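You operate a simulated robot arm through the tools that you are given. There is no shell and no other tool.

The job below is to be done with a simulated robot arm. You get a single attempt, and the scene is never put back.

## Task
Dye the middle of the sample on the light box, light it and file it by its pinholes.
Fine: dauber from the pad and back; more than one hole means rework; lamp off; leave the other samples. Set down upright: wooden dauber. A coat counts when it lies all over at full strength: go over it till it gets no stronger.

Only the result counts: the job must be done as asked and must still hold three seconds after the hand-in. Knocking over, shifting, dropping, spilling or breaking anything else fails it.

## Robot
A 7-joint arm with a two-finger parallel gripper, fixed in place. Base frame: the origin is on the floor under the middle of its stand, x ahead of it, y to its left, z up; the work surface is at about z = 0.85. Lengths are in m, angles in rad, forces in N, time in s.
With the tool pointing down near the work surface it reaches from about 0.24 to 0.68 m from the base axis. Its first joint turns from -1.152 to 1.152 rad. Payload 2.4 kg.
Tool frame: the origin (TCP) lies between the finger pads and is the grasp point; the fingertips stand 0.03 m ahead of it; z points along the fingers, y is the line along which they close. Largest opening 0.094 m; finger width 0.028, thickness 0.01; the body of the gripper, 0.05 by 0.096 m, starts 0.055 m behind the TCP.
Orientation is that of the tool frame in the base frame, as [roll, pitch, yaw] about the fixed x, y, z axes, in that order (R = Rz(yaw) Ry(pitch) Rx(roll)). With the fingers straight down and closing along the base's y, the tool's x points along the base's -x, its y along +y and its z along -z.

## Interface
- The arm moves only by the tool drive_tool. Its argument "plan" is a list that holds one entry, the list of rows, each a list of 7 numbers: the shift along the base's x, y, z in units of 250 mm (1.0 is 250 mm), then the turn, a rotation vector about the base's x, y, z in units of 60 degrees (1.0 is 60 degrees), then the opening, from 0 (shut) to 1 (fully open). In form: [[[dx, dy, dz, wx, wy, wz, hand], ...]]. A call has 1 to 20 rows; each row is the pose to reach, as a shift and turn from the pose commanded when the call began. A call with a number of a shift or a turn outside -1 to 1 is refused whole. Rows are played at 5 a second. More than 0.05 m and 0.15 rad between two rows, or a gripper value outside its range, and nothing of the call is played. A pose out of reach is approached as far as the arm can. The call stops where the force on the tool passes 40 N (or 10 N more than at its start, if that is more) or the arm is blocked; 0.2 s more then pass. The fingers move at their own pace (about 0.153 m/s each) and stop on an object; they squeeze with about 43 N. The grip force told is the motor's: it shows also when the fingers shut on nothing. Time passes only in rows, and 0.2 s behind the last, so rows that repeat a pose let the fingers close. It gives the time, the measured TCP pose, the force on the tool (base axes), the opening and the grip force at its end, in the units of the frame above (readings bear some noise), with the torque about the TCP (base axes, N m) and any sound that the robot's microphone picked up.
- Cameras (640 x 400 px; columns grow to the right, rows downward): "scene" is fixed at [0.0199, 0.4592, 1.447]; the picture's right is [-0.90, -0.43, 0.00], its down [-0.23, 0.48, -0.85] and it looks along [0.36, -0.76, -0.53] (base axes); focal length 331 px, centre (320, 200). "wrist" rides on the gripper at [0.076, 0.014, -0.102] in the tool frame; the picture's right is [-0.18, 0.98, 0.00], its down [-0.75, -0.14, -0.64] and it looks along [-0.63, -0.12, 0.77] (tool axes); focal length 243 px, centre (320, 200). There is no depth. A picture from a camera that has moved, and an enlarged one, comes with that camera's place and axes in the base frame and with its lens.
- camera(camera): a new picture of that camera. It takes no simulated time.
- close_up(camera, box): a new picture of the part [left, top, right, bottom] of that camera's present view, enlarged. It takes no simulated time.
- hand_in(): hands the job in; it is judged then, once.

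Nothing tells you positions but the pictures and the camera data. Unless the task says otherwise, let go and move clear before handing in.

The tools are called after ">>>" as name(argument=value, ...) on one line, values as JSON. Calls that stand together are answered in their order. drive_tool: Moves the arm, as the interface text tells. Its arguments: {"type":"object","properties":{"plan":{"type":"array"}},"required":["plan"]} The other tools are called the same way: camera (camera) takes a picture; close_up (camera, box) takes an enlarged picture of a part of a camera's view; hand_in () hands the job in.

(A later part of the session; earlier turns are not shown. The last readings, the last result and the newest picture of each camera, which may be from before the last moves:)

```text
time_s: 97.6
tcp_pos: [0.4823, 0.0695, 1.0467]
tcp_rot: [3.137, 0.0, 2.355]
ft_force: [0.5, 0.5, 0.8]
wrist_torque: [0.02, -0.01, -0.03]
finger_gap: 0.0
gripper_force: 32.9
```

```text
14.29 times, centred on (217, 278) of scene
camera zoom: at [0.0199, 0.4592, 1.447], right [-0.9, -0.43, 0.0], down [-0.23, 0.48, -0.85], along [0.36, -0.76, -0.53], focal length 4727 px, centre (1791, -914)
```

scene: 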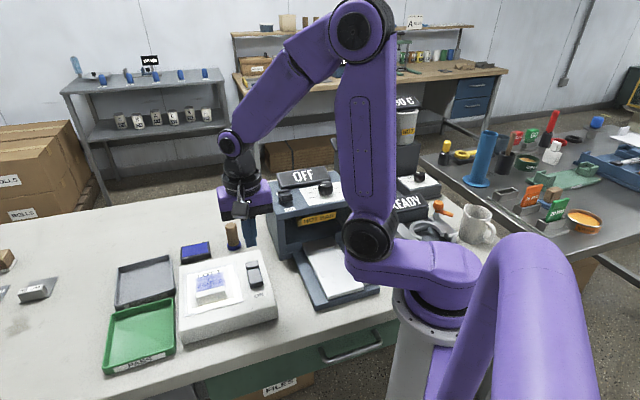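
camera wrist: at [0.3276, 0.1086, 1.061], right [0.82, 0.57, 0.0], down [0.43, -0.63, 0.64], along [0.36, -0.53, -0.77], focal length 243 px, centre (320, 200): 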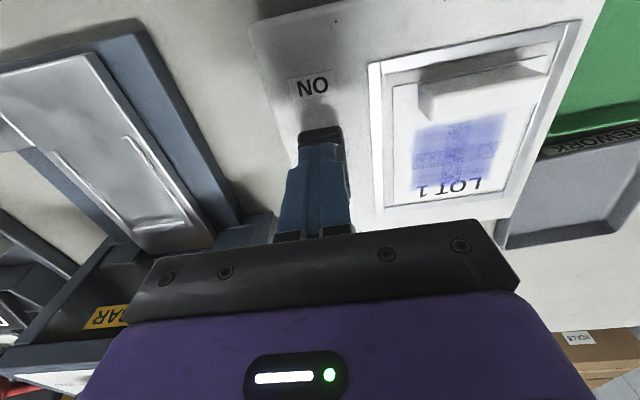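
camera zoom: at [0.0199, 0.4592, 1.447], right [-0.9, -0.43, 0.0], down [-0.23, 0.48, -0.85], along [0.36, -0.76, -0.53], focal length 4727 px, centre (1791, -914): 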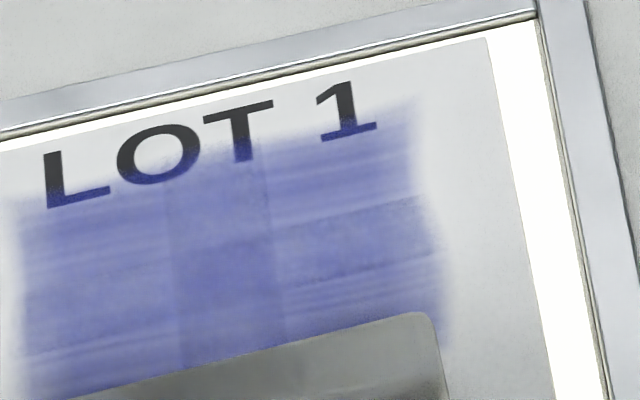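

I see no obvious bright points yet, so I zoom in harder on each part of the coat.

>>> close_up(camera="wrist", box=[285, 25, 350, 70])

>>> close_up(camera="wrist", box=[290, 55, 355, 100])

>>> close_up(camera="scene", box=[198, 268, 218, 283])

>>> close_up(camera="scene", box=[212, 266, 232, 281])

```text
8.89 times, centred on (318, 48) of wrist
camera zoom: at [0.4374, 0.1346, 1.1478], right [0.82, 0.57, 0.0], down [0.43, -0.63, 0.64], along [0.36, -0.53, -0.77], focal length 2157 px, centre (342, 1556)
```

zoom: 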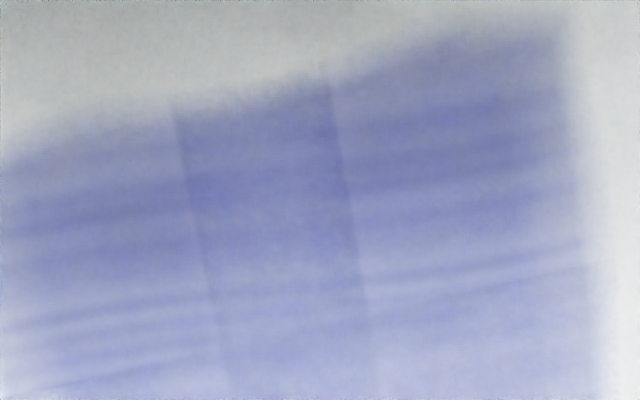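

```text
8.89 times, centred on (322, 78) of wrist
camera zoom: at [0.4374, 0.1346, 1.1478], right [0.82, 0.57, 0.0], down [0.43, -0.63, 0.64], along [0.36, -0.53, -0.77], focal length 2157 px, centre (298, 1289)
```

zoom: 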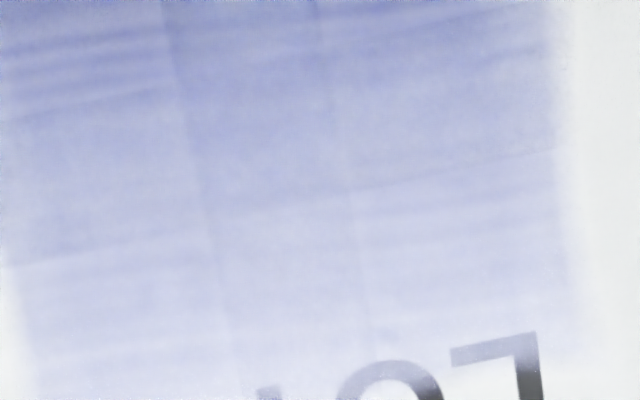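

```text
16.00 times, centred on (208, 276) of scene
camera zoom: at [0.0199, 0.4592, 1.447], right [-0.9, -0.43, 0.0], down [-0.23, 0.48, -0.85], along [0.36, -0.76, -0.53], focal length 5294 px, centre (2112, -1008)
```

zoom: 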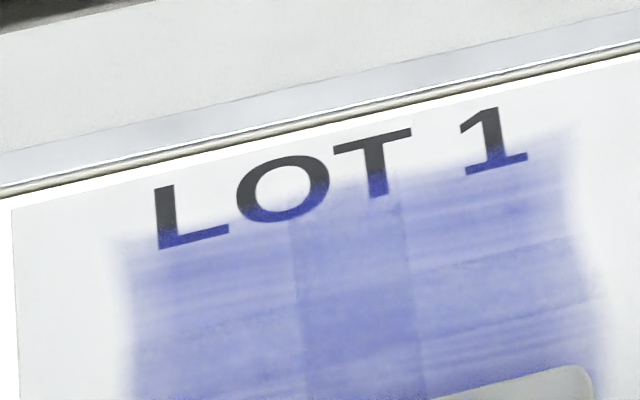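

```text
16.00 times, centred on (222, 274) of scene
camera zoom: at [0.0199, 0.4592, 1.447], right [-0.9, -0.43, 0.0], down [-0.23, 0.48, -0.85], along [0.36, -0.76, -0.53], focal length 5294 px, centre (1888, -976)
```

zoom: 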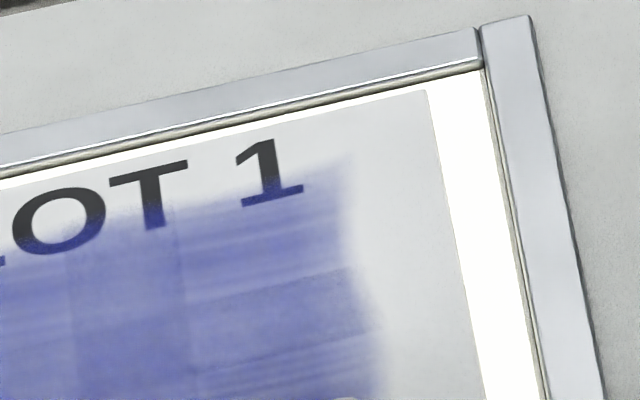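

>>> close_up(camera="wrist", box=[285, 25, 320, 47])

>>> close_up(camera="wrist", box=[315, 22, 350, 44])

>>> close_up(camera="wrist", box=[288, 44, 323, 66])

>>> close_up(camera="wrist", box=[318, 42, 353, 64])

>>> close_up(camera="wrist", box=[292, 64, 327, 86])

>>> close_up(camera="wrist", box=[320, 62, 355, 84])

```text
16.00 times, centred on (302, 36) of wrist
camera zoom: at [0.4374, 0.1346, 1.1478], right [0.82, 0.57, 0.0], down [0.43, -0.63, 0.64], along [0.36, -0.53, -0.77], focal length 3882 px, centre (600, 2824)
```

zoom: 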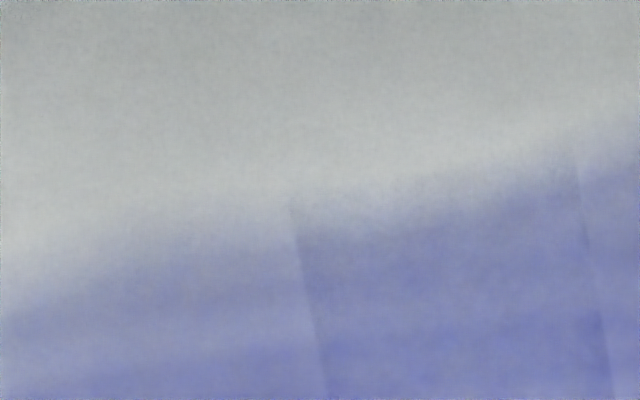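

```text
16.00 times, centred on (332, 33) of wrist
camera zoom: at [0.4374, 0.1346, 1.1478], right [0.82, 0.57, 0.0], down [0.43, -0.63, 0.64], along [0.36, -0.53, -0.77], focal length 3882 px, centre (120, 2872)
```

zoom: 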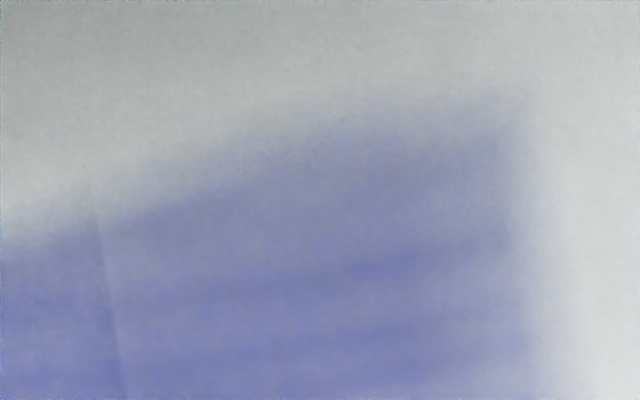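

```text
16.00 times, centred on (306, 55) of wrist
camera zoom: at [0.4374, 0.1346, 1.1478], right [0.82, 0.57, 0.0], down [0.43, -0.63, 0.64], along [0.36, -0.53, -0.77], focal length 3882 px, centre (552, 2520)
```

zoom: 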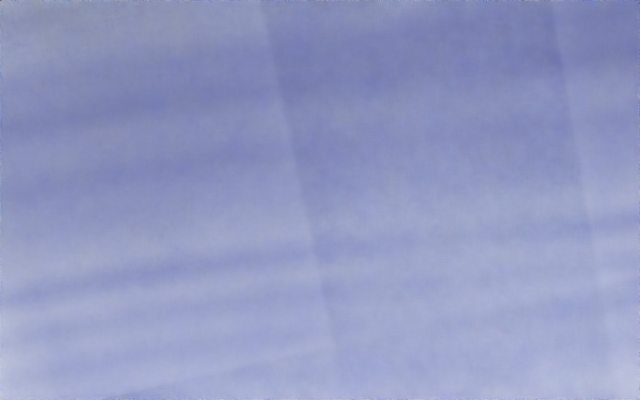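

```text
16.00 times, centred on (336, 53) of wrist
camera zoom: at [0.4374, 0.1346, 1.1478], right [0.82, 0.57, 0.0], down [0.43, -0.63, 0.64], along [0.36, -0.53, -0.77], focal length 3882 px, centre (72, 2552)
```

zoom: 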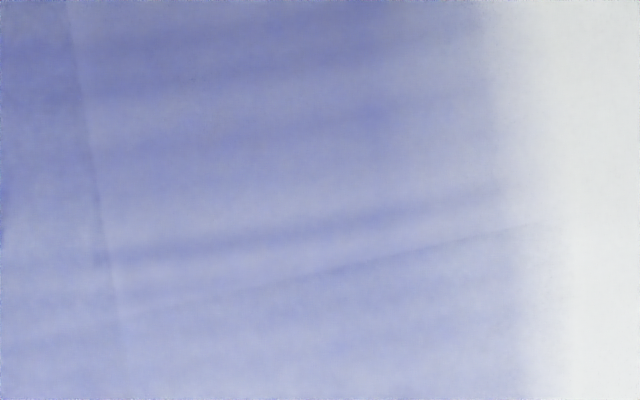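

```text
16.00 times, centred on (310, 75) of wrist
camera zoom: at [0.4374, 0.1346, 1.1478], right [0.82, 0.57, 0.0], down [0.43, -0.63, 0.64], along [0.36, -0.53, -0.77], focal length 3882 px, centre (488, 2200)
```

zoom: 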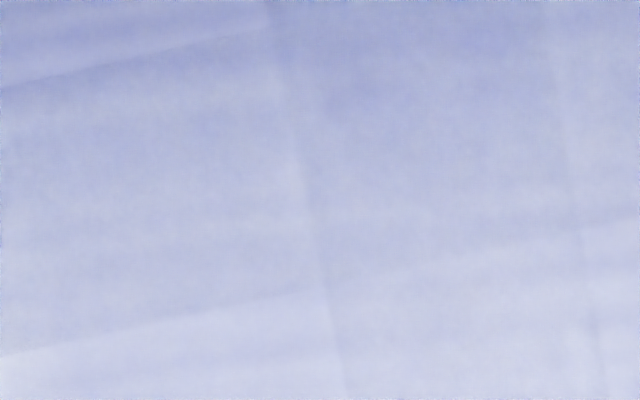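

```text
16.00 times, centred on (338, 73) of wrist
camera zoom: at [0.4374, 0.1346, 1.1478], right [0.82, 0.57, 0.0], down [0.43, -0.63, 0.64], along [0.36, -0.53, -0.77], focal length 3882 px, centre (40, 2232)
```

zoom: 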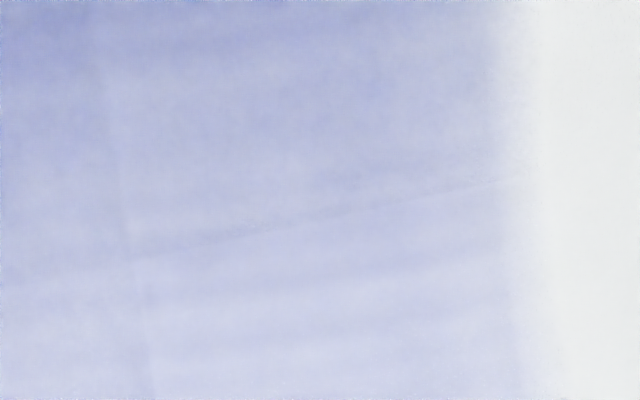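

No pinholes are visible, but I want to be sure the coat really is at full strength before judging. I'll fetch the dauber again and go over the patch more with fresh ink, then compare.

>>> drive_tool(plan=[[[0.043, -0.118, 0, 0, 0, 0, 0.5], [0.086, -0.237, 0, 0, 0, 0, 1], [0.13, -0.355, 0, 0, 0, 0, 1], [0.173, -0.474, 0, 0, 0, 0, 1], [0.216, -0.592, 0, 0, 0, 0, 1], [0.216, -0.592, 0, 0, 0, 0, 1]]])

>>> close_up(camera="wrist", box=[270, 20, 490, 160])

>>> close_up(camera="scene", box=[190, 255, 250, 302])

```text
time_s: 99.0
tcp_pos: [0.5375, -0.0789, 1.048]
tcp_rot: [3.138, 0.001, 2.356]
ft_force: [0.7, 0.3, 0.2]
wrist_torque: [-0.04, 0.03, 0.0]
finger_gap: 0.094
gripper_force: 0.1
```

```text
2.86 times, centred on (380, 90) of wrist
camera zoom: at [0.4921, -0.015, 1.1482], right [0.82, 0.57, 0.0], down [0.43, -0.63, 0.64], along [0.36, -0.53, -0.77], focal length 693 px, centre (149, 514)
```

zoom: 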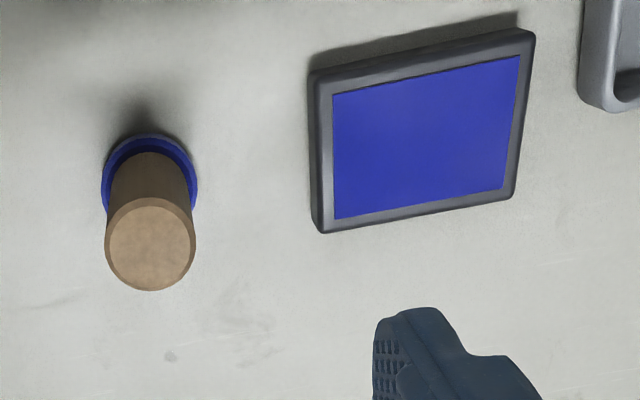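

```text
8.51 times, centred on (220, 278) of scene
camera zoom: at [0.0199, 0.4592, 1.447], right [-0.9, -0.43, 0.0], down [-0.23, 0.48, -0.85], along [0.36, -0.76, -0.53], focal length 2816 px, centre (1171, -468)
```

zoom: 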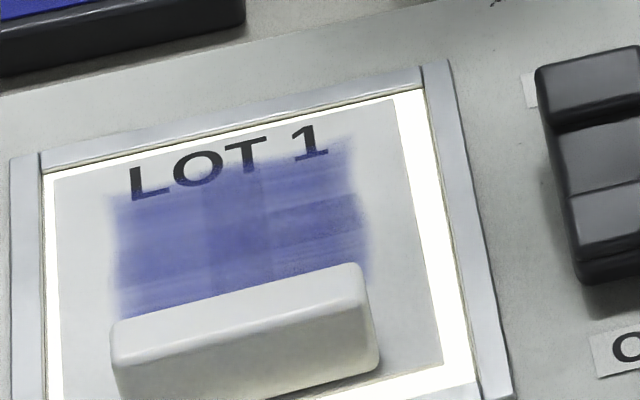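

The dauber is under the tool. I lower and grip it.

>>> drive_tool(plan=[[[0, 0, -0.15, 0, 0, 0, 1], [0, 0, -0.3, 0, 0, 0, 1], [0, 0, -0.45, 0, 0, 0, 1], [0, 0, -0.54, 0, 0, 0, 1], [0, 0, -0.54, 0, 0, 0, 1], [0, 0, -0.54, 0, 0, 0, 0], [0, 0, -0.54, 0, 0, 0, 0], [0, 0, -0.54, 0, 0, 0, 0], [0, 0, -0.54, 0, 0, 0, 0]]])

```text
time_s: 101.0
tcp_pos: [0.5361, -0.0784, 0.9111]
tcp_rot: [3.138, 0.0, 2.356]
ft_force: [0.7, -0.3, 0.1]
wrist_torque: [-0.01, 0.02, 0.01]
finger_gap: 0.029
gripper_force: 42.8
```

>>> drive_tool(plan=[[[0, 0, 0.1, 0, 0, 0, 0], [0, 0, 0.2, 0, 0, 0, 0], [0.07, 0.07, 0.2, 0, 0, 0, 0], [0.14, 0.14, 0.2, 0, 0, 0, 0], [0.21, 0.21, 0.2, 0, 0, 0, 0], [0.284, 0.281, 0.2, 0, 0, 0, 0], [0.284, 0.281, 0.12, 0, 0, 0, 0], [0.284, 0.281, 0.08, 0, 0, 0, 0], [0.284, 0.281, 0.076, 0, 0, 0, 0], [0.284, 0.281, 0.072, 0, 0, 0, 0], [0.284, 0.281, 0.072, 0, 0, 0, 0]]])

```text
time_s: 103.4
tcp_pos: [0.6068, -0.0077, 0.9286]
tcp_rot: [3.139, 0.001, 2.355]
ft_force: [-0.1, 1.0, 0.6]
wrist_torque: [-0.01, 0.03, -0.01]
finger_gap: 0.029
gripper_force: 43.1
```

>>> drive_tool(plan=[[[0, 0, -0.003, 0, 0, 0, 0], [0, 0, -0.006, 0, 0, 0, 0], [0, 0, -0.006, 0, 0, 0, 0], [0, 0, -0.006, 0, 0, 0, 0], [0, 0, -0.006, 0, 0, 0, 0], [0, 0, -0.006, 0, 0, 0, 0]]])

```text
time_s: 104.8
tcp_pos: [0.6063, -0.0072, 0.9291]
tcp_rot: [3.137, 0.004, 2.356]
ft_force: [-2.4, -0.8, 24.3]
wrist_torque: [-0.15, 0.27, 0.01]
finger_gap: 0.0292
gripper_force: 42.9
```

>>> drive_tool(plan=[[[0, 0, 0.1, 0, 0, 0, 0], [0, 0, 0.25, 0, 0, 0, 0], [-0.113, 0.076, 0.3, 0, 0, 0, 0], [-0.226, 0.152, 0.3, 0, 0, 0, 0], [-0.34, 0.227, 0.3, 0, 0, 0, 0], [-0.453, 0.303, 0.3, 0, 0, 0, 0], [-0.566, 0.379, 0.3, 0, 0, 0, 0], [-0.566, 0.379, 0.2, 0, 0, 0, 0], [-0.566, 0.379, 0.15, 0, 0, 0, 0], [-0.566, 0.379, 0.132, 0, 0, 0, 0], [-0.566, 0.379, 0.126, 0, 0, 0, 0], [-0.566, 0.379, 0.126, 0, 0, 0, 0]]])

```text
time_s: 107.4
tcp_pos: [0.465, 0.088, 0.959]
tcp_rot: [3.138, 0.0, 2.357]
ft_force: [-0.3, 0.1, 0.0]
wrist_torque: [-0.01, 0.01, 0.04]
finger_gap: 0.029
gripper_force: 43.0
```

>>> drive_tool(plan=[[[0, 0, -0.003, 0, 0, 0, 0], [0, 0, -0.005, 0, 0, 0, 0], [0, 0, -0.005, 0, 0, 0, 0]]])

```text
time_s: 108.2
tcp_pos: [0.4658, 0.0869, 0.9589]
tcp_rot: [3.137, 0.001, 2.355]
ft_force: [-3.5, 0.2, 17.3]
wrist_torque: [-0.06, 0.22, -0.02]
finger_gap: 0.0289
gripper_force: 43.0
```

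In contact. I make another full pass over the whole patch, corners included.

>>> drive_tool(plan=[[[0.0057, 0.0339, 0.001, 0, 0, 0, 0], [0.0113, 0.0679, 0.001, 0, 0, 0, 0], [0.0198, 0.0877, 0.001, 0, 0, 0, 0], [0, 0.0679, 0.001, 0, 0, 0, 0], [-0.0226, 0.0453, 0.001, 0, 0, 0, 0], [-0.0453, 0.0226, 0.002, 0, 0, 0, 0], [-0.0679, 0, 0.003, 0, 0, 0, 0], [-0.082, -0.0198, 0.004, 0, 0, 0, 0], [-0.0622, -0.0396, 0.004, 0, 0, 0, 0], [-0.0396, -0.0622, 0.004, 0, 0, 0, 0], [-0.017, -0.0849, 0.004, 0, 0, 0, 0], [0.0085, -0.0651, 0.003, 0, 0, 0, 0], [0.0311, -0.0424, 0.002, 0, 0, 0, 0], [0.0537, -0.0198, 0.001, 0, 0, 0, 0], [0.0764, 0.0028, 0.001, 0, 0, 0, 0], [0.0877, 0.0198, 0.001, 0, 0, 0, 0], [0.0651, 0.0368, 0.001, 0, 0, 0, 0], [0.0339, 0.0339, 0.001, 0, 0, 0, 0], [0.0113, 0.0113, 0.001, 0, 0, 0, 0], [0, 0, 0.001, 0, 0, 0, 0]]])

>>> close_up(camera="scene", box=[190, 255, 250, 302])

```text
time_s: 112.4
tcp_pos: [0.4657, 0.087, 0.9585]
tcp_rot: [3.136, 0.002, 2.357]
ft_force: [2.4, 5.0, 14.0]
wrist_torque: [0.28, -0.17, -0.02]
finger_gap: 0.029
gripper_force: 43.0
```

```text
8.51 times, centred on (220, 278) of scene
camera zoom: at [0.0197, 0.4593, 1.4469], right [-0.9, -0.43, 0.0], down [-0.23, 0.48, -0.85], along [0.36, -0.76, -0.53], focal length 2816 px, centre (1171, -468)
```

zoom: 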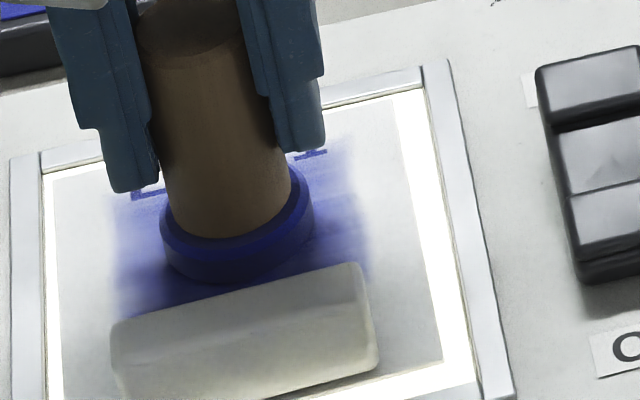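

>>> drive_tool(plan=[[[0.0212, 0.0212, 0, 0, 0, 0, 0], [0.0297, 0.0552, 0, 0, 0, 0, 0], [0.0028, 0.0537, 0, 0, 0, 0, 0], [-0.0184, 0.0325, 0, 0, 0, 0, 0], [-0.0396, 0.0113, 0.001, 0, 0, 0, 0], [-0.0608, -0.0099, 0.002, 0, 0, 0, 0], [-0.0509, -0.0339, 0.002, 0, 0, 0, 0], [-0.024, -0.0467, 0.002, 0, 0, 0, 0], [-0.0028, -0.0537, 0.001, 0, 0, 0, 0], [0.0184, -0.0325, 0, 0, 0, 0, 0], [0.0396, -0.0113, 0, 0, 0, 0, 0], [0.0608, 0.0099, 0, 0, 0, 0, 0], [0.0509, 0.0339, 0, 0, 0, 0, 0], [0.0283, 0.0283, 0, 0, 0, 0, 0], [0.0071, 0.0071, 0, 0, 0, 0, 0], [-0.0141, -0.0141, 0, 0, 0, 0, 0], [-0.0354, -0.0354, 0, 0, 0, 0, 0], [-0.0212, -0.0212, 0, 0, 0, 0, 0], [0, 0, 0, 0, 0, 0, 0], [0, 0, 0.04, 0, 0, 0, 0]]])

>>> drive_tool(plan=[[[0, 0, 0.15, 0, 0, 0, 0], [0.05, 0.025, 0.27, 0, 0, 0, 0], [0.15, 0.076, 0.33, 0, 0, 0, 0], [0.3, 0.153, 0.33, 0, 0, 0, 0], [0.45, 0.229, 0.33, 0, 0, 0, 0], [0.45, 0.229, 0.33, 0, 0, 0, 0]]])

>>> close_up(camera="wrist", box=[120, 0, 280, 120])

>>> close_up(camera="scene", box=[190, 255, 250, 302])

```text
time_s: 116.6
tcp_pos: [0.4643, 0.0874, 0.9675]
tcp_rot: [3.141, 0.0, 2.357]
ft_force: [0.3, 0.2, -0.7]
wrist_torque: [-0.01, 0.0, 0.03]
finger_gap: 0.029
gripper_force: 43.2
```

```text
time_s: 118.0
tcp_pos: [0.5771, 0.1437, 1.049]
tcp_rot: [3.14, 0.001, 2.355]
ft_force: [-0.5, 0.0, -0.9]
wrist_torque: [0.0, -0.01, 0.0]
finger_gap: 0.0291
gripper_force: 42.9
```

```text
3.33 times, centred on (200, 60) of wrist
camera zoom: at [0.5325, 0.2088, 1.1517], right [0.82, 0.57, 0.0], down [0.43, -0.63, 0.64], along [0.36, -0.53, -0.77], focal length 809 px, centre (720, 667)
```

zoom: 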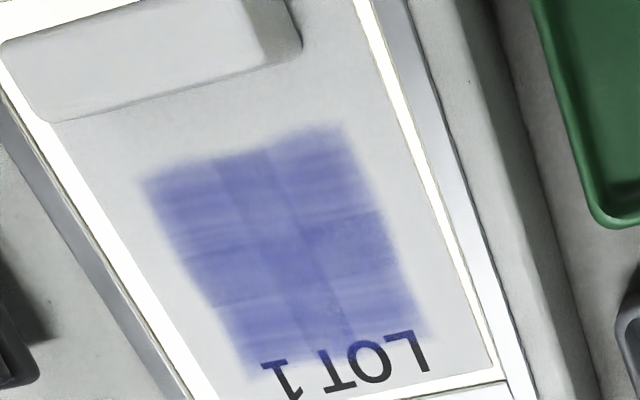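

```text
8.51 times, centred on (220, 278) of scene
camera zoom: at [0.0199, 0.4592, 1.447], right [-0.9, -0.43, 0.0], down [-0.23, 0.48, -0.85], along [0.36, -0.76, -0.53], focal length 2816 px, centre (1171, -468)
```

zoom: 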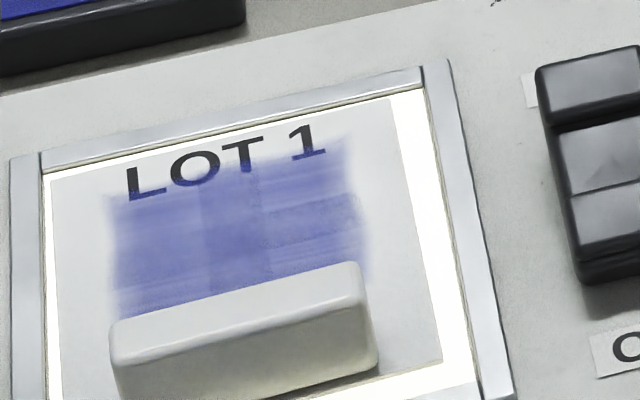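

The coat looks the same as before this pass, so it is at its full strength. I scan it again at high zoom, with the lamp on, for bright points.

>>> close_up(camera="wrist", box=[160, 34, 200, 64])

>>> close_up(camera="wrist", box=[190, 30, 230, 60])

>>> close_up(camera="wrist", box=[165, 60, 205, 90])

>>> close_up(camera="wrist", box=[195, 55, 235, 85])

>>> close_up(camera="wrist", box=[175, 82, 225, 118])

>>> close_up(camera="wrist", box=[120, 0, 200, 50])

```text
13.33 times, centred on (180, 49) of wrist
camera zoom: at [0.5325, 0.2088, 1.1517], right [0.82, 0.57, 0.0], down [0.43, -0.63, 0.64], along [0.36, -0.53, -0.77], focal length 3235 px, centre (2187, 2213)
```

zoom: 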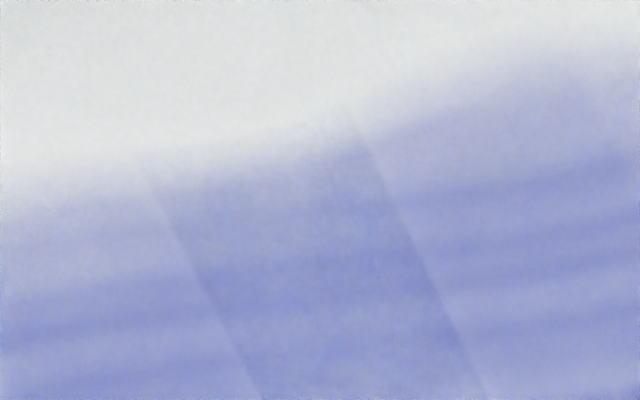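

```text
13.33 times, centred on (210, 45) of wrist
camera zoom: at [0.5325, 0.2088, 1.1517], right [0.82, 0.57, 0.0], down [0.43, -0.63, 0.64], along [0.36, -0.53, -0.77], focal length 3235 px, centre (1787, 2267)
```

zoom: 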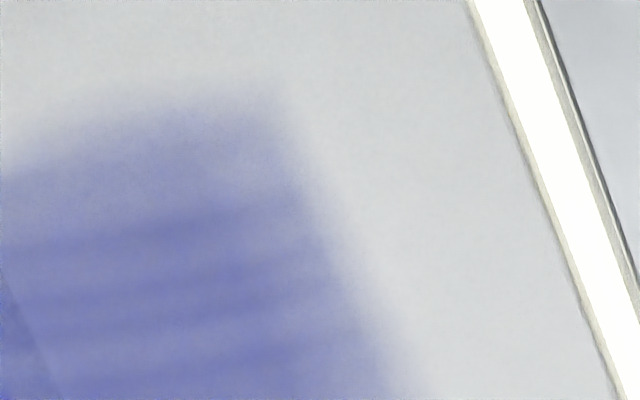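

```text
13.33 times, centred on (185, 75) of wrist
camera zoom: at [0.5325, 0.2088, 1.1517], right [0.82, 0.57, 0.0], down [0.43, -0.63, 0.64], along [0.36, -0.53, -0.77], focal length 3235 px, centre (2120, 1867)
```

zoom: 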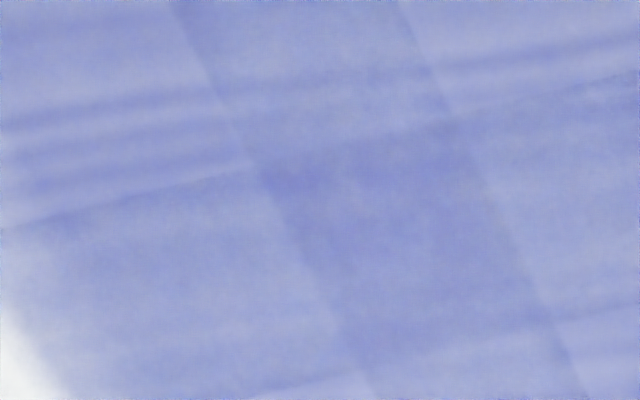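

```text
13.33 times, centred on (215, 70) of wrist
camera zoom: at [0.5325, 0.2088, 1.1517], right [0.82, 0.57, 0.0], down [0.43, -0.63, 0.64], along [0.36, -0.53, -0.77], focal length 3235 px, centre (1720, 1933)
```

zoom: 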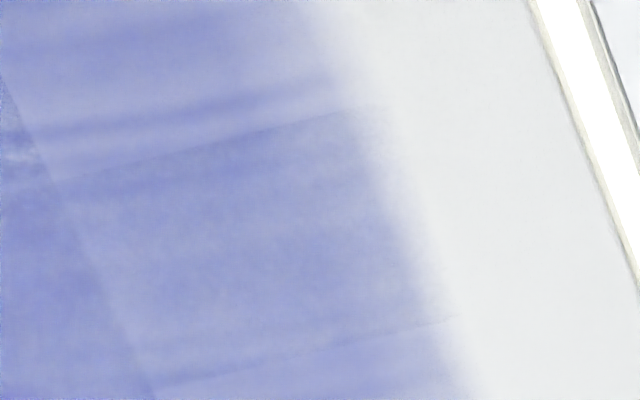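

```text
11.11 times, centred on (200, 100) of wrist
camera zoom: at [0.5325, 0.2088, 1.1517], right [0.82, 0.57, 0.0], down [0.43, -0.63, 0.64], along [0.36, -0.53, -0.77], focal length 2696 px, centre (1653, 1311)
```

zoom: 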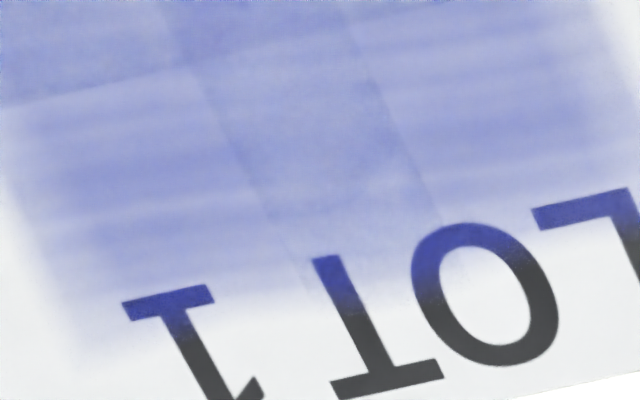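

```text
8.00 times, centred on (160, 25) of wrist
camera zoom: at [0.5325, 0.2088, 1.1517], right [0.82, 0.57, 0.0], down [0.43, -0.63, 0.64], along [0.36, -0.53, -0.77], focal length 1941 px, centre (1600, 1600)
```

zoom: 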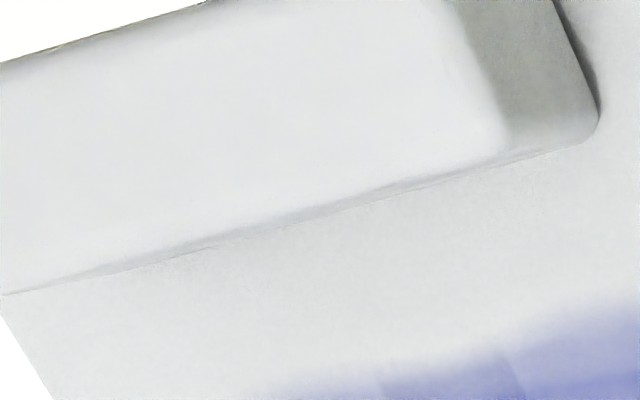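

Still none visible. As a check that the coat isn't just limited by a poorly loaded dauber, I'll ink it longer and press several times.

>>> drive_tool(plan=[[[0.023, -0.122, 0, 0, 0, 0, 0], [0.046, -0.243, 0, 0, 0, 0, 0], [0.07, -0.365, -0.03, 0, 0, 0, 0], [0.093, -0.486, -0.12, 0, 0, 0, 0], [0.116, -0.608, -0.25, 0, 0, 0, 0], [0.116, -0.608, -0.38, 0, 0, 0, 0], [0.116, -0.608, -0.46, 0, 0, 0, 0], [0.116, -0.608, -0.48, 0, 0, 0, 0], [0.116, -0.608, -0.489, 0, 0, 0, 0], [0.116, -0.608, -0.489, 0, 0, 0, 0]]])

```text
time_s: 120.2
tcp_pos: [0.607, -0.0071, 0.9283]
tcp_rot: [3.139, 0.0, 2.356]
ft_force: [-0.1, -0.2, -0.1]
wrist_torque: [-0.02, 0.0, -0.02]
finger_gap: 0.0288
gripper_force: 42.7
```

>>> drive_tool(plan=[[[0, 0, -0.003, 0, 0, 0, 0], [0, 0, -0.006, 0, 0, 0, 0], [0, 0, -0.006, 0, 0, 0, 0], [0, 0, -0.006, 0, 0, 0, 0]]])

```text
time_s: 121.2
tcp_pos: [0.6065, -0.008, 0.9293]
tcp_rot: [3.135, 0.001, 2.356]
ft_force: [-4.7, -0.3, 17.3]
wrist_torque: [-0.08, 0.29, -0.03]
finger_gap: 0.0294
gripper_force: 42.6
```

>>> drive_tool(plan=[[[0, 0, 0, 0, 0, 0, 0], [0, 0, 0, 0, 0, 0, 0], [0, 0, 0, 0, 0, 0, 0], [0, 0, 0, 0, 0, 0, 0], [0, 0, 0.02, 0, 0, 0, 0], [0, 0, 0.02, 0, 0, 0, 0], [0, 0, 0, 0, 0, 0, 0], [0, 0, 0, 0, 0, 0, 0], [0, 0, 0, 0, 0, 0, 0], [0, 0, 0, 0, 0, 0, 0], [0, 0, 0.02, 0, 0, 0, 0], [0, 0, 0.02, 0, 0, 0, 0], [0, 0, 0, 0, 0, 0, 0], [0, 0, 0, 0, 0, 0, 0], [0, 0, 0, 0, 0, 0, 0], [0, 0, 0, 0, 0, 0, 0], [0, 0, 0, 0, 0, 0, 0], [0, 0, 0, 0, 0, 0, 0]]])

>>> close_up(camera="scene", box=[155, 200, 275, 280])

```text
time_s: 125.0
tcp_pos: [0.607, -0.0094, 0.927]
tcp_rot: [3.138, 0.003, 2.356]
ft_force: [-6.1, 0.0, 25.9]
wrist_torque: [-0.12, 0.34, 0.01]
finger_gap: 0.0291
gripper_force: 42.7
```

```text
5.00 times, centred on (215, 240) of scene
camera zoom: at [0.0192, 0.4592, 1.447], right [-0.9, -0.43, 0.0], down [-0.23, 0.48, -0.85], along [0.36, -0.76, -0.53], focal length 1654 px, centre (845, 0)
```

zoom: 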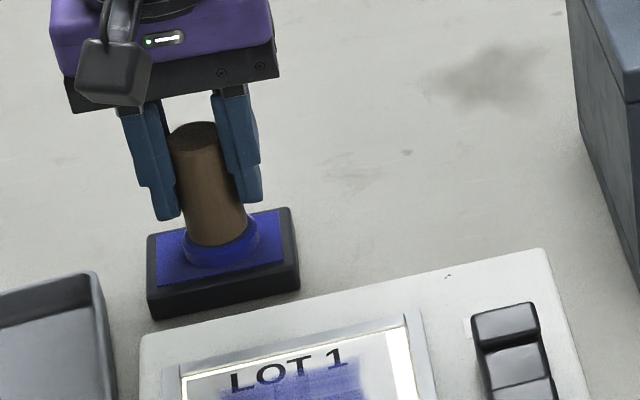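

>>> drive_tool(plan=[[[0, 0, 0.1, 0, 0, 0, 0], [0, 0, 0.25, 0, 0, 0, 0], [-0.113, 0.076, 0.3, 0, 0, 0, 0], [-0.226, 0.152, 0.3, 0, 0, 0, 0], [-0.34, 0.227, 0.3, 0, 0, 0, 0], [-0.453, 0.303, 0.3, 0, 0, 0, 0], [-0.566, 0.379, 0.3, 0, 0, 0, 0], [-0.566, 0.379, 0.2, 0, 0, 0, 0], [-0.566, 0.379, 0.15, 0, 0, 0, 0], [-0.566, 0.379, 0.13, 0, 0, 0, 0], [-0.566, 0.379, 0.123, 0, 0, 0, 0], [-0.566, 0.379, 0.123, 0, 0, 0, 0]]])

```text
time_s: 127.6
tcp_pos: [0.4648, 0.0862, 0.9586]
tcp_rot: [3.138, 0.002, 2.355]
ft_force: [-2.0, -0.7, 11.3]
wrist_torque: [-0.09, 0.12, 0.04]
finger_gap: 0.0292
gripper_force: 42.3
```

>>> drive_tool(plan=[[[0.0057, 0.0339, 0, 0, 0, 0, 0], [0.0113, 0.0679, 0, 0, 0, 0, 0], [0.0198, 0.0877, 0, 0, 0, 0, 0], [0, 0.0679, 0, 0, 0, 0, 0], [-0.0226, 0.0453, 0, 0, 0, 0, 0], [-0.0453, 0.0226, 0.001, 0, 0, 0, 0], [-0.0679, 0, 0.002, 0, 0, 0, 0], [-0.082, -0.0198, 0.003, 0, 0, 0, 0], [-0.0622, -0.0396, 0.003, 0, 0, 0, 0], [-0.0396, -0.0622, 0.003, 0, 0, 0, 0], [-0.017, -0.0849, 0.003, 0, 0, 0, 0], [0.0085, -0.0651, 0.002, 0, 0, 0, 0], [0.0311, -0.0424, 0.001, 0, 0, 0, 0], [0.0537, -0.0198, 0, 0, 0, 0, 0], [0.0764, 0.0028, 0, 0, 0, 0, 0], [0.0877, 0.0198, 0, 0, 0, 0, 0], [0.0651, 0.0368, 0, 0, 0, 0, 0], [0.0339, 0.0339, 0, 0, 0, 0, 0], [0.0113, 0.0113, 0, 0, 0, 0, 0], [0, 0, 0, 0, 0, 0, 0]]])

```text
time_s: 131.8
tcp_pos: [0.4645, 0.0872, 0.9569]
tcp_rot: [3.136, 0.0, 2.357]
ft_force: [2.0, 3.5, 7.1]
wrist_torque: [0.13, -0.08, -0.02]
finger_gap: 0.029
gripper_force: 43.4
```

Now one more pass in the other direction, then lift off and compare.

>>> drive_tool(plan=[[[-0.0212, -0.0212, -0.001, 0, 0, 0, 0], [-0.0354, -0.0354, 0, 0, 0, 0, 0], [-0.0141, -0.0141, -0.001, 0, 0, 0, 0], [0.0071, 0.0071, -0.001, 0, 0, 0, 0], [0.0283, 0.0283, -0.001, 0, 0, 0, 0], [0.0509, 0.0339, -0.001, 0, 0, 0, 0], [0.0608, 0.0099, -0.001, 0, 0, 0, 0], [0.0396, -0.0113, -0.001, 0, 0, 0, 0], [0.0184, -0.0325, -0.001, 0, 0, 0, 0], [-0.0028, -0.0537, 0, 0, 0, 0, 0], [-0.024, -0.0467, 0.001, 0, 0, 0, 0], [-0.0509, -0.0339, 0.001, 0, 0, 0, 0], [-0.0608, -0.0099, 0.001, 0, 0, 0, 0], [-0.0396, 0.0113, 0, 0, 0, 0, 0], [-0.0184, 0.0325, -0.001, 0, 0, 0, 0], [0.0028, 0.0537, -0.001, 0, 0, 0, 0], [0.0297, 0.0552, -0.001, 0, 0, 0, 0], [0.0212, 0.0212, -0.001, 0, 0, 0, 0], [0, 0, -0.001, 0, 0, 0, 0], [0, 0, 0.04, 0, 0, 0, 0]]])

>>> drive_tool(plan=[[[0, 0, 0.15, 0, 0, 0, 0], [0.05, 0.025, 0.27, 0, 0, 0, 0], [0.15, 0.076, 0.33, 0, 0, 0, 0], [0.3, 0.153, 0.33, 0, 0, 0, 0], [0.45, 0.229, 0.33, 0, 0, 0, 0], [0.45, 0.229, 0.33, 0, 0, 0, 0]]])

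>>> close_up(camera="wrist", box=[120, 0, 280, 120])

>>> close_up(camera="scene", box=[190, 255, 250, 302])

```text
time_s: 136.0
tcp_pos: [0.4638, 0.0858, 0.9673]
tcp_rot: [3.141, -0.001, 2.355]
ft_force: [-0.1, 0.6, -0.1]
wrist_torque: [0.01, 0.0, 0.0]
finger_gap: 0.0292
gripper_force: 42.8
```

```text
time_s: 137.4
tcp_pos: [0.5769, 0.1455, 1.0489]
tcp_rot: [3.14, -0.001, 2.357]
ft_force: [0.1, -0.1, -1.0]
wrist_torque: [-0.01, -0.01, 0.0]
finger_gap: 0.0294
gripper_force: 43.2
```

```text
3.33 times, centred on (200, 60) of wrist
camera zoom: at [0.5318, 0.209, 1.1512], right [0.82, 0.57, 0.0], down [0.43, -0.63, 0.64], along [0.36, -0.53, -0.77], focal length 809 px, centre (720, 667)
```

zoom: 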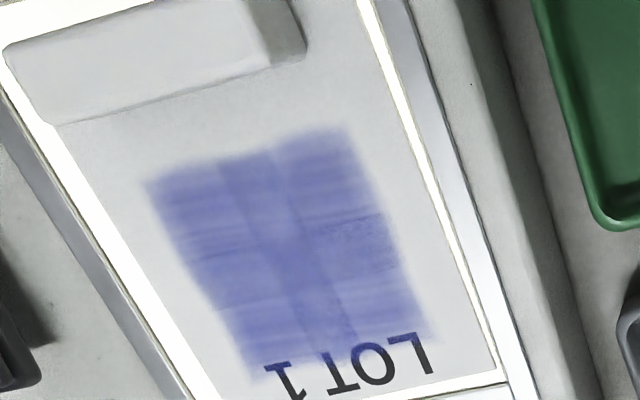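

```text
8.51 times, centred on (220, 278) of scene
camera zoom: at [0.0199, 0.4592, 1.447], right [-0.9, -0.43, 0.0], down [-0.23, 0.48, -0.85], along [0.36, -0.76, -0.53], focal length 2816 px, centre (1171, -468)
```

zoom: 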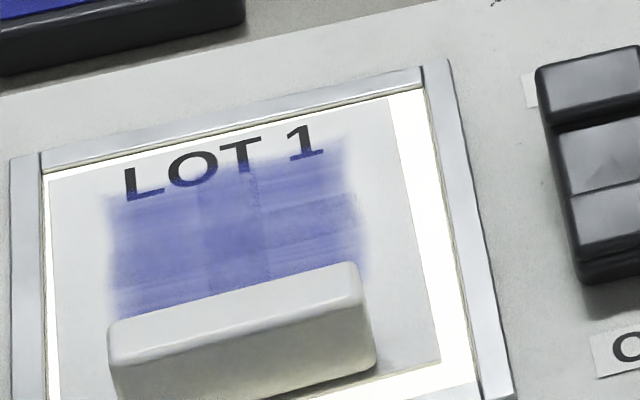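

The coat has not become any stronger with a heavily loaded dauber, so it is at full strength. I take the dauber back to its place.

>>> drive_tool(plan=[[[-0.028, -0.148, 0, 0, 0, 0, 0], [-0.056, -0.296, 0, 0, 0, 0, 0], [-0.084, -0.444, 0, 0, 0, 0, 0], [-0.112, -0.593, 0, 0, 0, 0, 0], [-0.14, -0.741, -0.05, 0, 0, 0, 0], [-0.168, -0.889, -0.15, 0, 0, 0, 0], [-0.168, -0.889, -0.3, 0, 0, 0, 0], [-0.168, -0.889, -0.45, 0, 0, 0, 0], [-0.168, -0.889, -0.53, 0, 0, 0, 0], [-0.168, -0.889, -0.55, 0, 0, 0, 0], [-0.168, -0.889, -0.55, 0, 0, 0, 0]]])

>>> drive_tool(plan=[[[0, 0, -0.004, 0, 0, 0, 0], [0, 0, -0.007, 0, 0, 0, 0], [0, 0, -0.01, 0, 0, 0, 0], [0, 0, -0.01, 0, 0, 0, 0]]])

```text
time_s: 139.8
tcp_pos: [0.5357, -0.0778, 0.9122]
tcp_rot: [3.139, 0.0, 2.356]
ft_force: [-0.9, 0.0, -0.3]
wrist_torque: [-0.01, -0.03, -0.01]
finger_gap: 0.0293
gripper_force: 43.1
```

```text
time_s: 140.8
tcp_pos: [0.5352, -0.0781, 0.9101]
tcp_rot: [3.138, 0.0, 2.356]
ft_force: [0.0, 0.8, -0.6]
wrist_torque: [0.0, -0.02, 0.01]
finger_gap: 0.029
gripper_force: 42.9
```

>>> drive_tool(plan=[[[0, 0, -0.003, 0, 0, 0, 0], [0, 0, -0.005, 0, 0, 0, 0], [0, 0, -0.005, 0, 0, 0, 0]]])

```text
time_s: 141.6
tcp_pos: [0.5362, -0.0775, 0.9093]
tcp_rot: [3.139, 0.001, 2.357]
ft_force: [-5.7, 2.5, 20.9]
wrist_torque: [-0.05, 0.36, -0.04]
finger_gap: 0.0291
gripper_force: 43.2
```

>>> drive_tool(plan=[[[0, 0, 0.003, 0, 0, 0, 0], [0, 0, 0.003, 0, 0, 0, 0], [0, 0, 0.003, 0, 0, 0, 0.45], [0, 0, 0.003, 0, 0, 0, 0.7], [0, 0, 0.003, 0, 0, 0, 1], [0, 0, 0.003, 0, 0, 0, 1]]])

>>> close_up(camera="scene", box=[175, 210, 275, 270])

```text
time_s: 143.0
tcp_pos: [0.5362, -0.0772, 0.9097]
tcp_rot: [3.138, -0.001, 2.356]
ft_force: [-0.3, 0.3, 0.0]
wrist_torque: [0.0, 0.02, 0.02]
finger_gap: 0.0942
gripper_force: 0.1
```

```text
6.40 times, centred on (225, 240) of scene
camera zoom: at [0.0199, 0.4592, 1.447], right [-0.9, -0.43, 0.0], down [-0.23, 0.48, -0.85], along [0.36, -0.76, -0.53], focal length 2118 px, centre (928, -56)
```

zoom: 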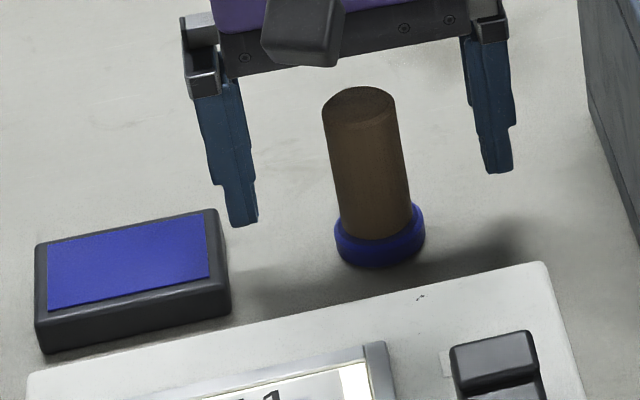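

The dauber is back, standing upright. I rise and take a close look down on the lit sample with the hand clear.

>>> drive_tool(plan=[[[0, 0, 0.15, 0, 0, 0, 1], [0, 0, 0.3, 0, 0, 0, 1], [0, 0, 0.45, 0, 0, 0, 1], [0, 0, 0.56, 0, 0, 0, 1], [-0.043, 0.137, 0.56, 0, 0, 0, 1], [-0.087, 0.275, 0.5, 0, 0, 0, 1], [-0.13, 0.412, 0.43, 0, 0, 0, 1], [-0.173, 0.55, 0.363, 0, 0, 0, 1], [-0.173, 0.55, 0.363, 0, 0, 0, 1]]])

>>> camera(camera="wrist")

>>> close_up(camera="wrist", box=[270, 20, 390, 120])

>>> close_up(camera="scene", box=[190, 255, 250, 302])

```text
time_s: 145.0
tcp_pos: [0.4922, 0.0605, 1.0007]
tcp_rot: [3.138, 0.0, 2.356]
ft_force: [1.1, -0.5, 0.2]
wrist_torque: [0.03, 0.0, -0.04]
finger_gap: 0.0941
gripper_force: 0.0
```

```text
taken
camera wrist: at [0.4478, 0.123, 1.1019], right [0.83, 0.56, 0.0], down [0.43, -0.63, 0.64], along [0.36, -0.53, -0.77], focal length 243 px, centre (320, 200)
```

wrist: 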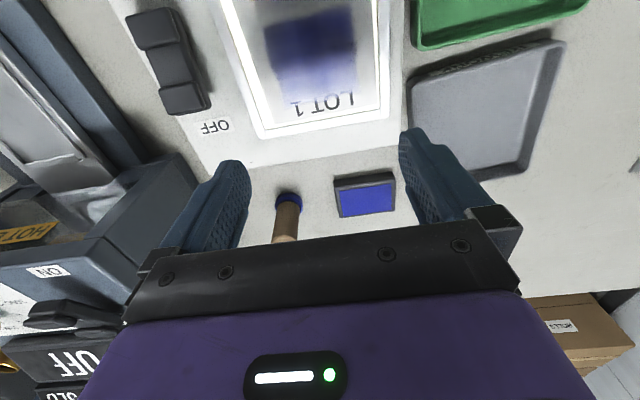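

```text
4.00 times, centred on (330, 70) of wrist
camera zoom: at [0.4478, 0.123, 1.1019], right [0.83, 0.56, 0.0], down [0.43, -0.63, 0.64], along [0.36, -0.53, -0.77], focal length 970 px, centre (280, 720)
```

zoom: 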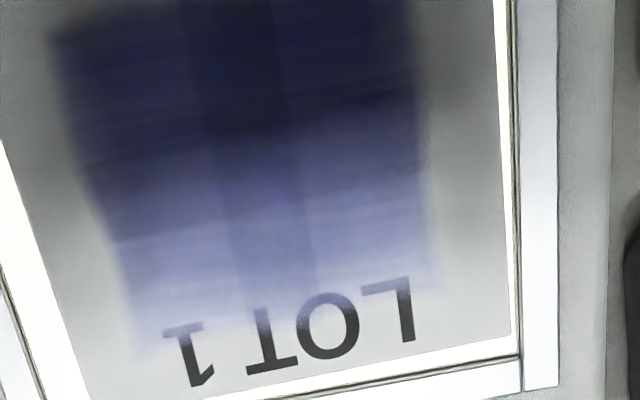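

```text
8.51 times, centred on (220, 278) of scene
camera zoom: at [0.0199, 0.4592, 1.447], right [-0.9, -0.43, 0.0], down [-0.23, 0.48, -0.85], along [0.36, -0.76, -0.53], focal length 2816 px, centre (1171, -468)
```

zoom: 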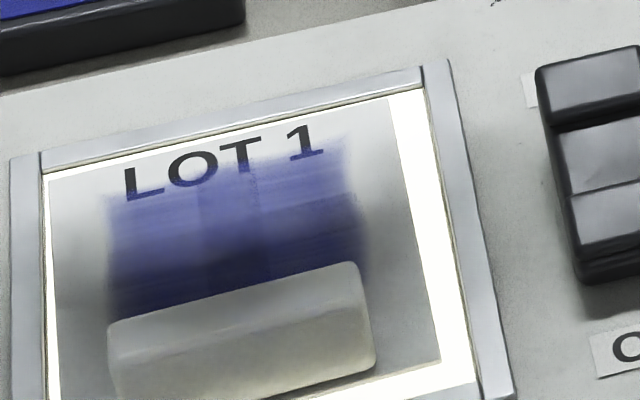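

>>> close_up(camera="wrist", box=[275, 5, 335, 45])

>>> close_up(camera="wrist", box=[320, 5, 380, 45])

>>> close_up(camera="wrist", box=[280, 40, 340, 80])

>>> close_up(camera="wrist", box=[325, 40, 385, 80])

```text
10.00 times, centred on (305, 25) of wrist
camera zoom: at [0.4478, 0.123, 1.1019], right [0.83, 0.56, 0.0], down [0.43, -0.63, 0.64], along [0.36, -0.53, -0.77], focal length 2426 px, centre (470, 1950)
```

zoom: 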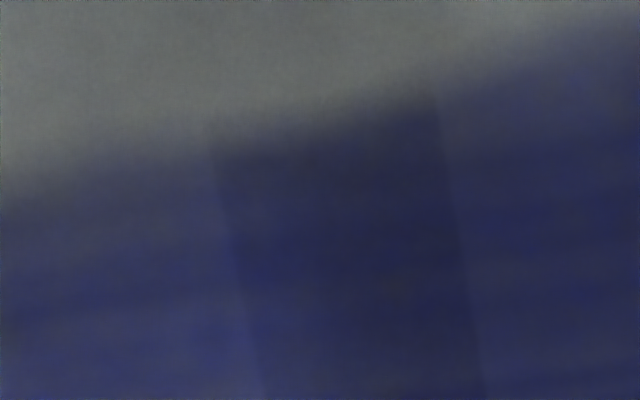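

```text
10.00 times, centred on (350, 25) of wrist
camera zoom: at [0.4478, 0.123, 1.1019], right [0.83, 0.56, 0.0], down [0.43, -0.63, 0.64], along [0.36, -0.53, -0.77], focal length 2426 px, centre (20, 1950)
```

zoom: 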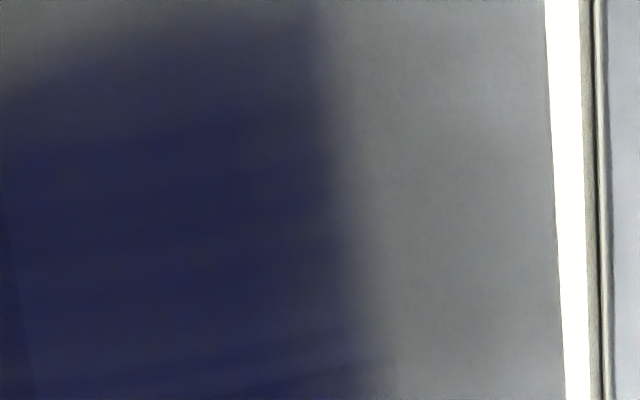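

```text
10.00 times, centred on (310, 60) of wrist
camera zoom: at [0.4478, 0.123, 1.1019], right [0.83, 0.56, 0.0], down [0.43, -0.63, 0.64], along [0.36, -0.53, -0.77], focal length 2426 px, centre (420, 1600)
```

zoom: 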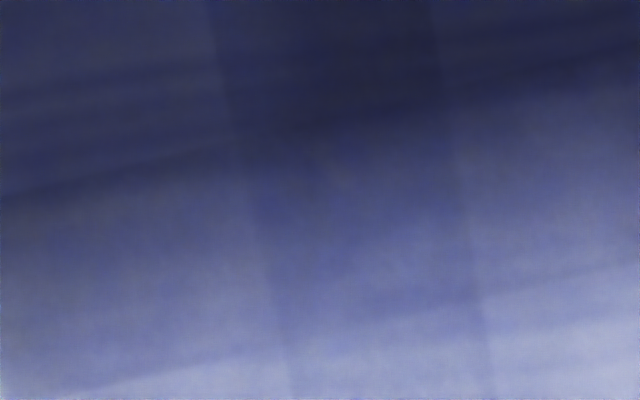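

```text
10.00 times, centred on (355, 60) of wrist
camera zoom: at [0.4478, 0.123, 1.1019], right [0.83, 0.56, 0.0], down [0.43, -0.63, 0.64], along [0.36, -0.53, -0.77], focal length 2426 px, centre (-30, 1600)
```

zoom: 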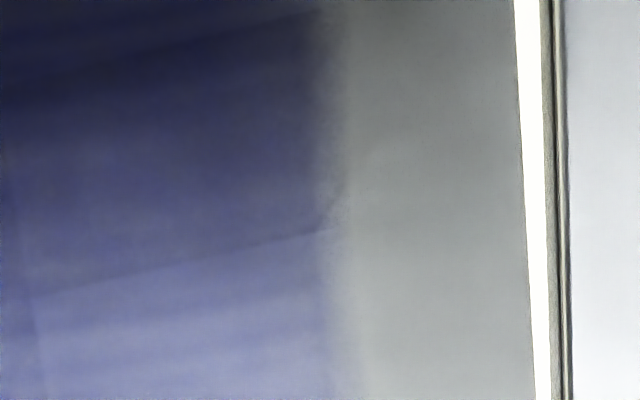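

No bright points show, even in the shadow. To be sure, I'll cycle the lamp once: press the OFF end now, then ON again and look.

>>> drive_tool(plan=[[[-0.117, -0.065, 0, 0, 0, 0, 0.5], [-0.235, -0.13, 0, 0, 0, 0, 0], [-0.352, -0.194, 0, 0, 0, 0, 0], [-0.352, -0.194, -0.09, 0, 0, 0, 0], [-0.352, -0.194, -0.16, 0, 0, 0, 0], [-0.352, -0.194, -0.16, 0, 0, 0, 0]]])

>>> close_up(camera="scene", box=[185, 230, 305, 310])

>>> camera(camera="wrist")

```text
time_s: 146.4
tcp_pos: [0.4039, 0.0113, 0.9589]
tcp_rot: [3.139, 0.001, 2.355]
ft_force: [0.1, 0.3, 0.4]
wrist_torque: [0.01, 0.0, -0.03]
finger_gap: 0.0001
gripper_force: 33.6
```

```text
5.00 times, centred on (245, 270) of scene
camera zoom: at [0.0199, 0.4592, 1.447], right [-0.9, -0.43, 0.0], down [-0.23, 0.48, -0.85], along [0.36, -0.76, -0.53], focal length 1654 px, centre (695, -150)
```

zoom: 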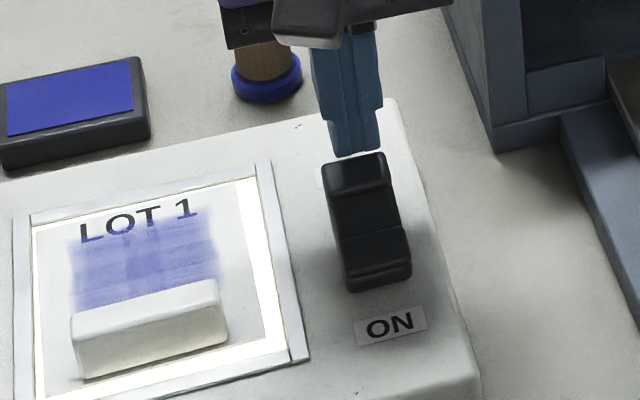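

```text
taken
camera wrist: at [0.3598, 0.0751, 1.0622], right [0.82, 0.57, 0.0], down [0.43, -0.63, 0.64], along [0.36, -0.53, -0.77], focal length 243 px, centre (320, 200)
```

wrist: 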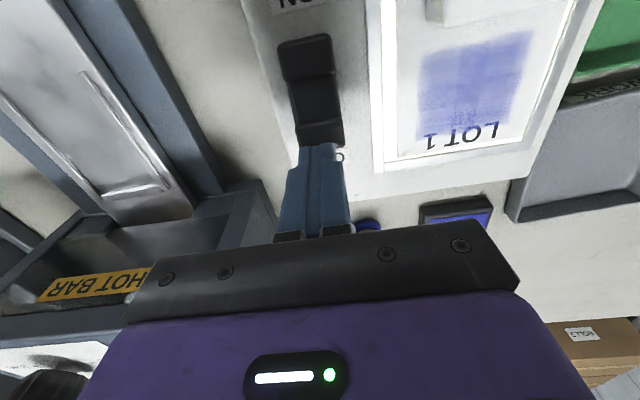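

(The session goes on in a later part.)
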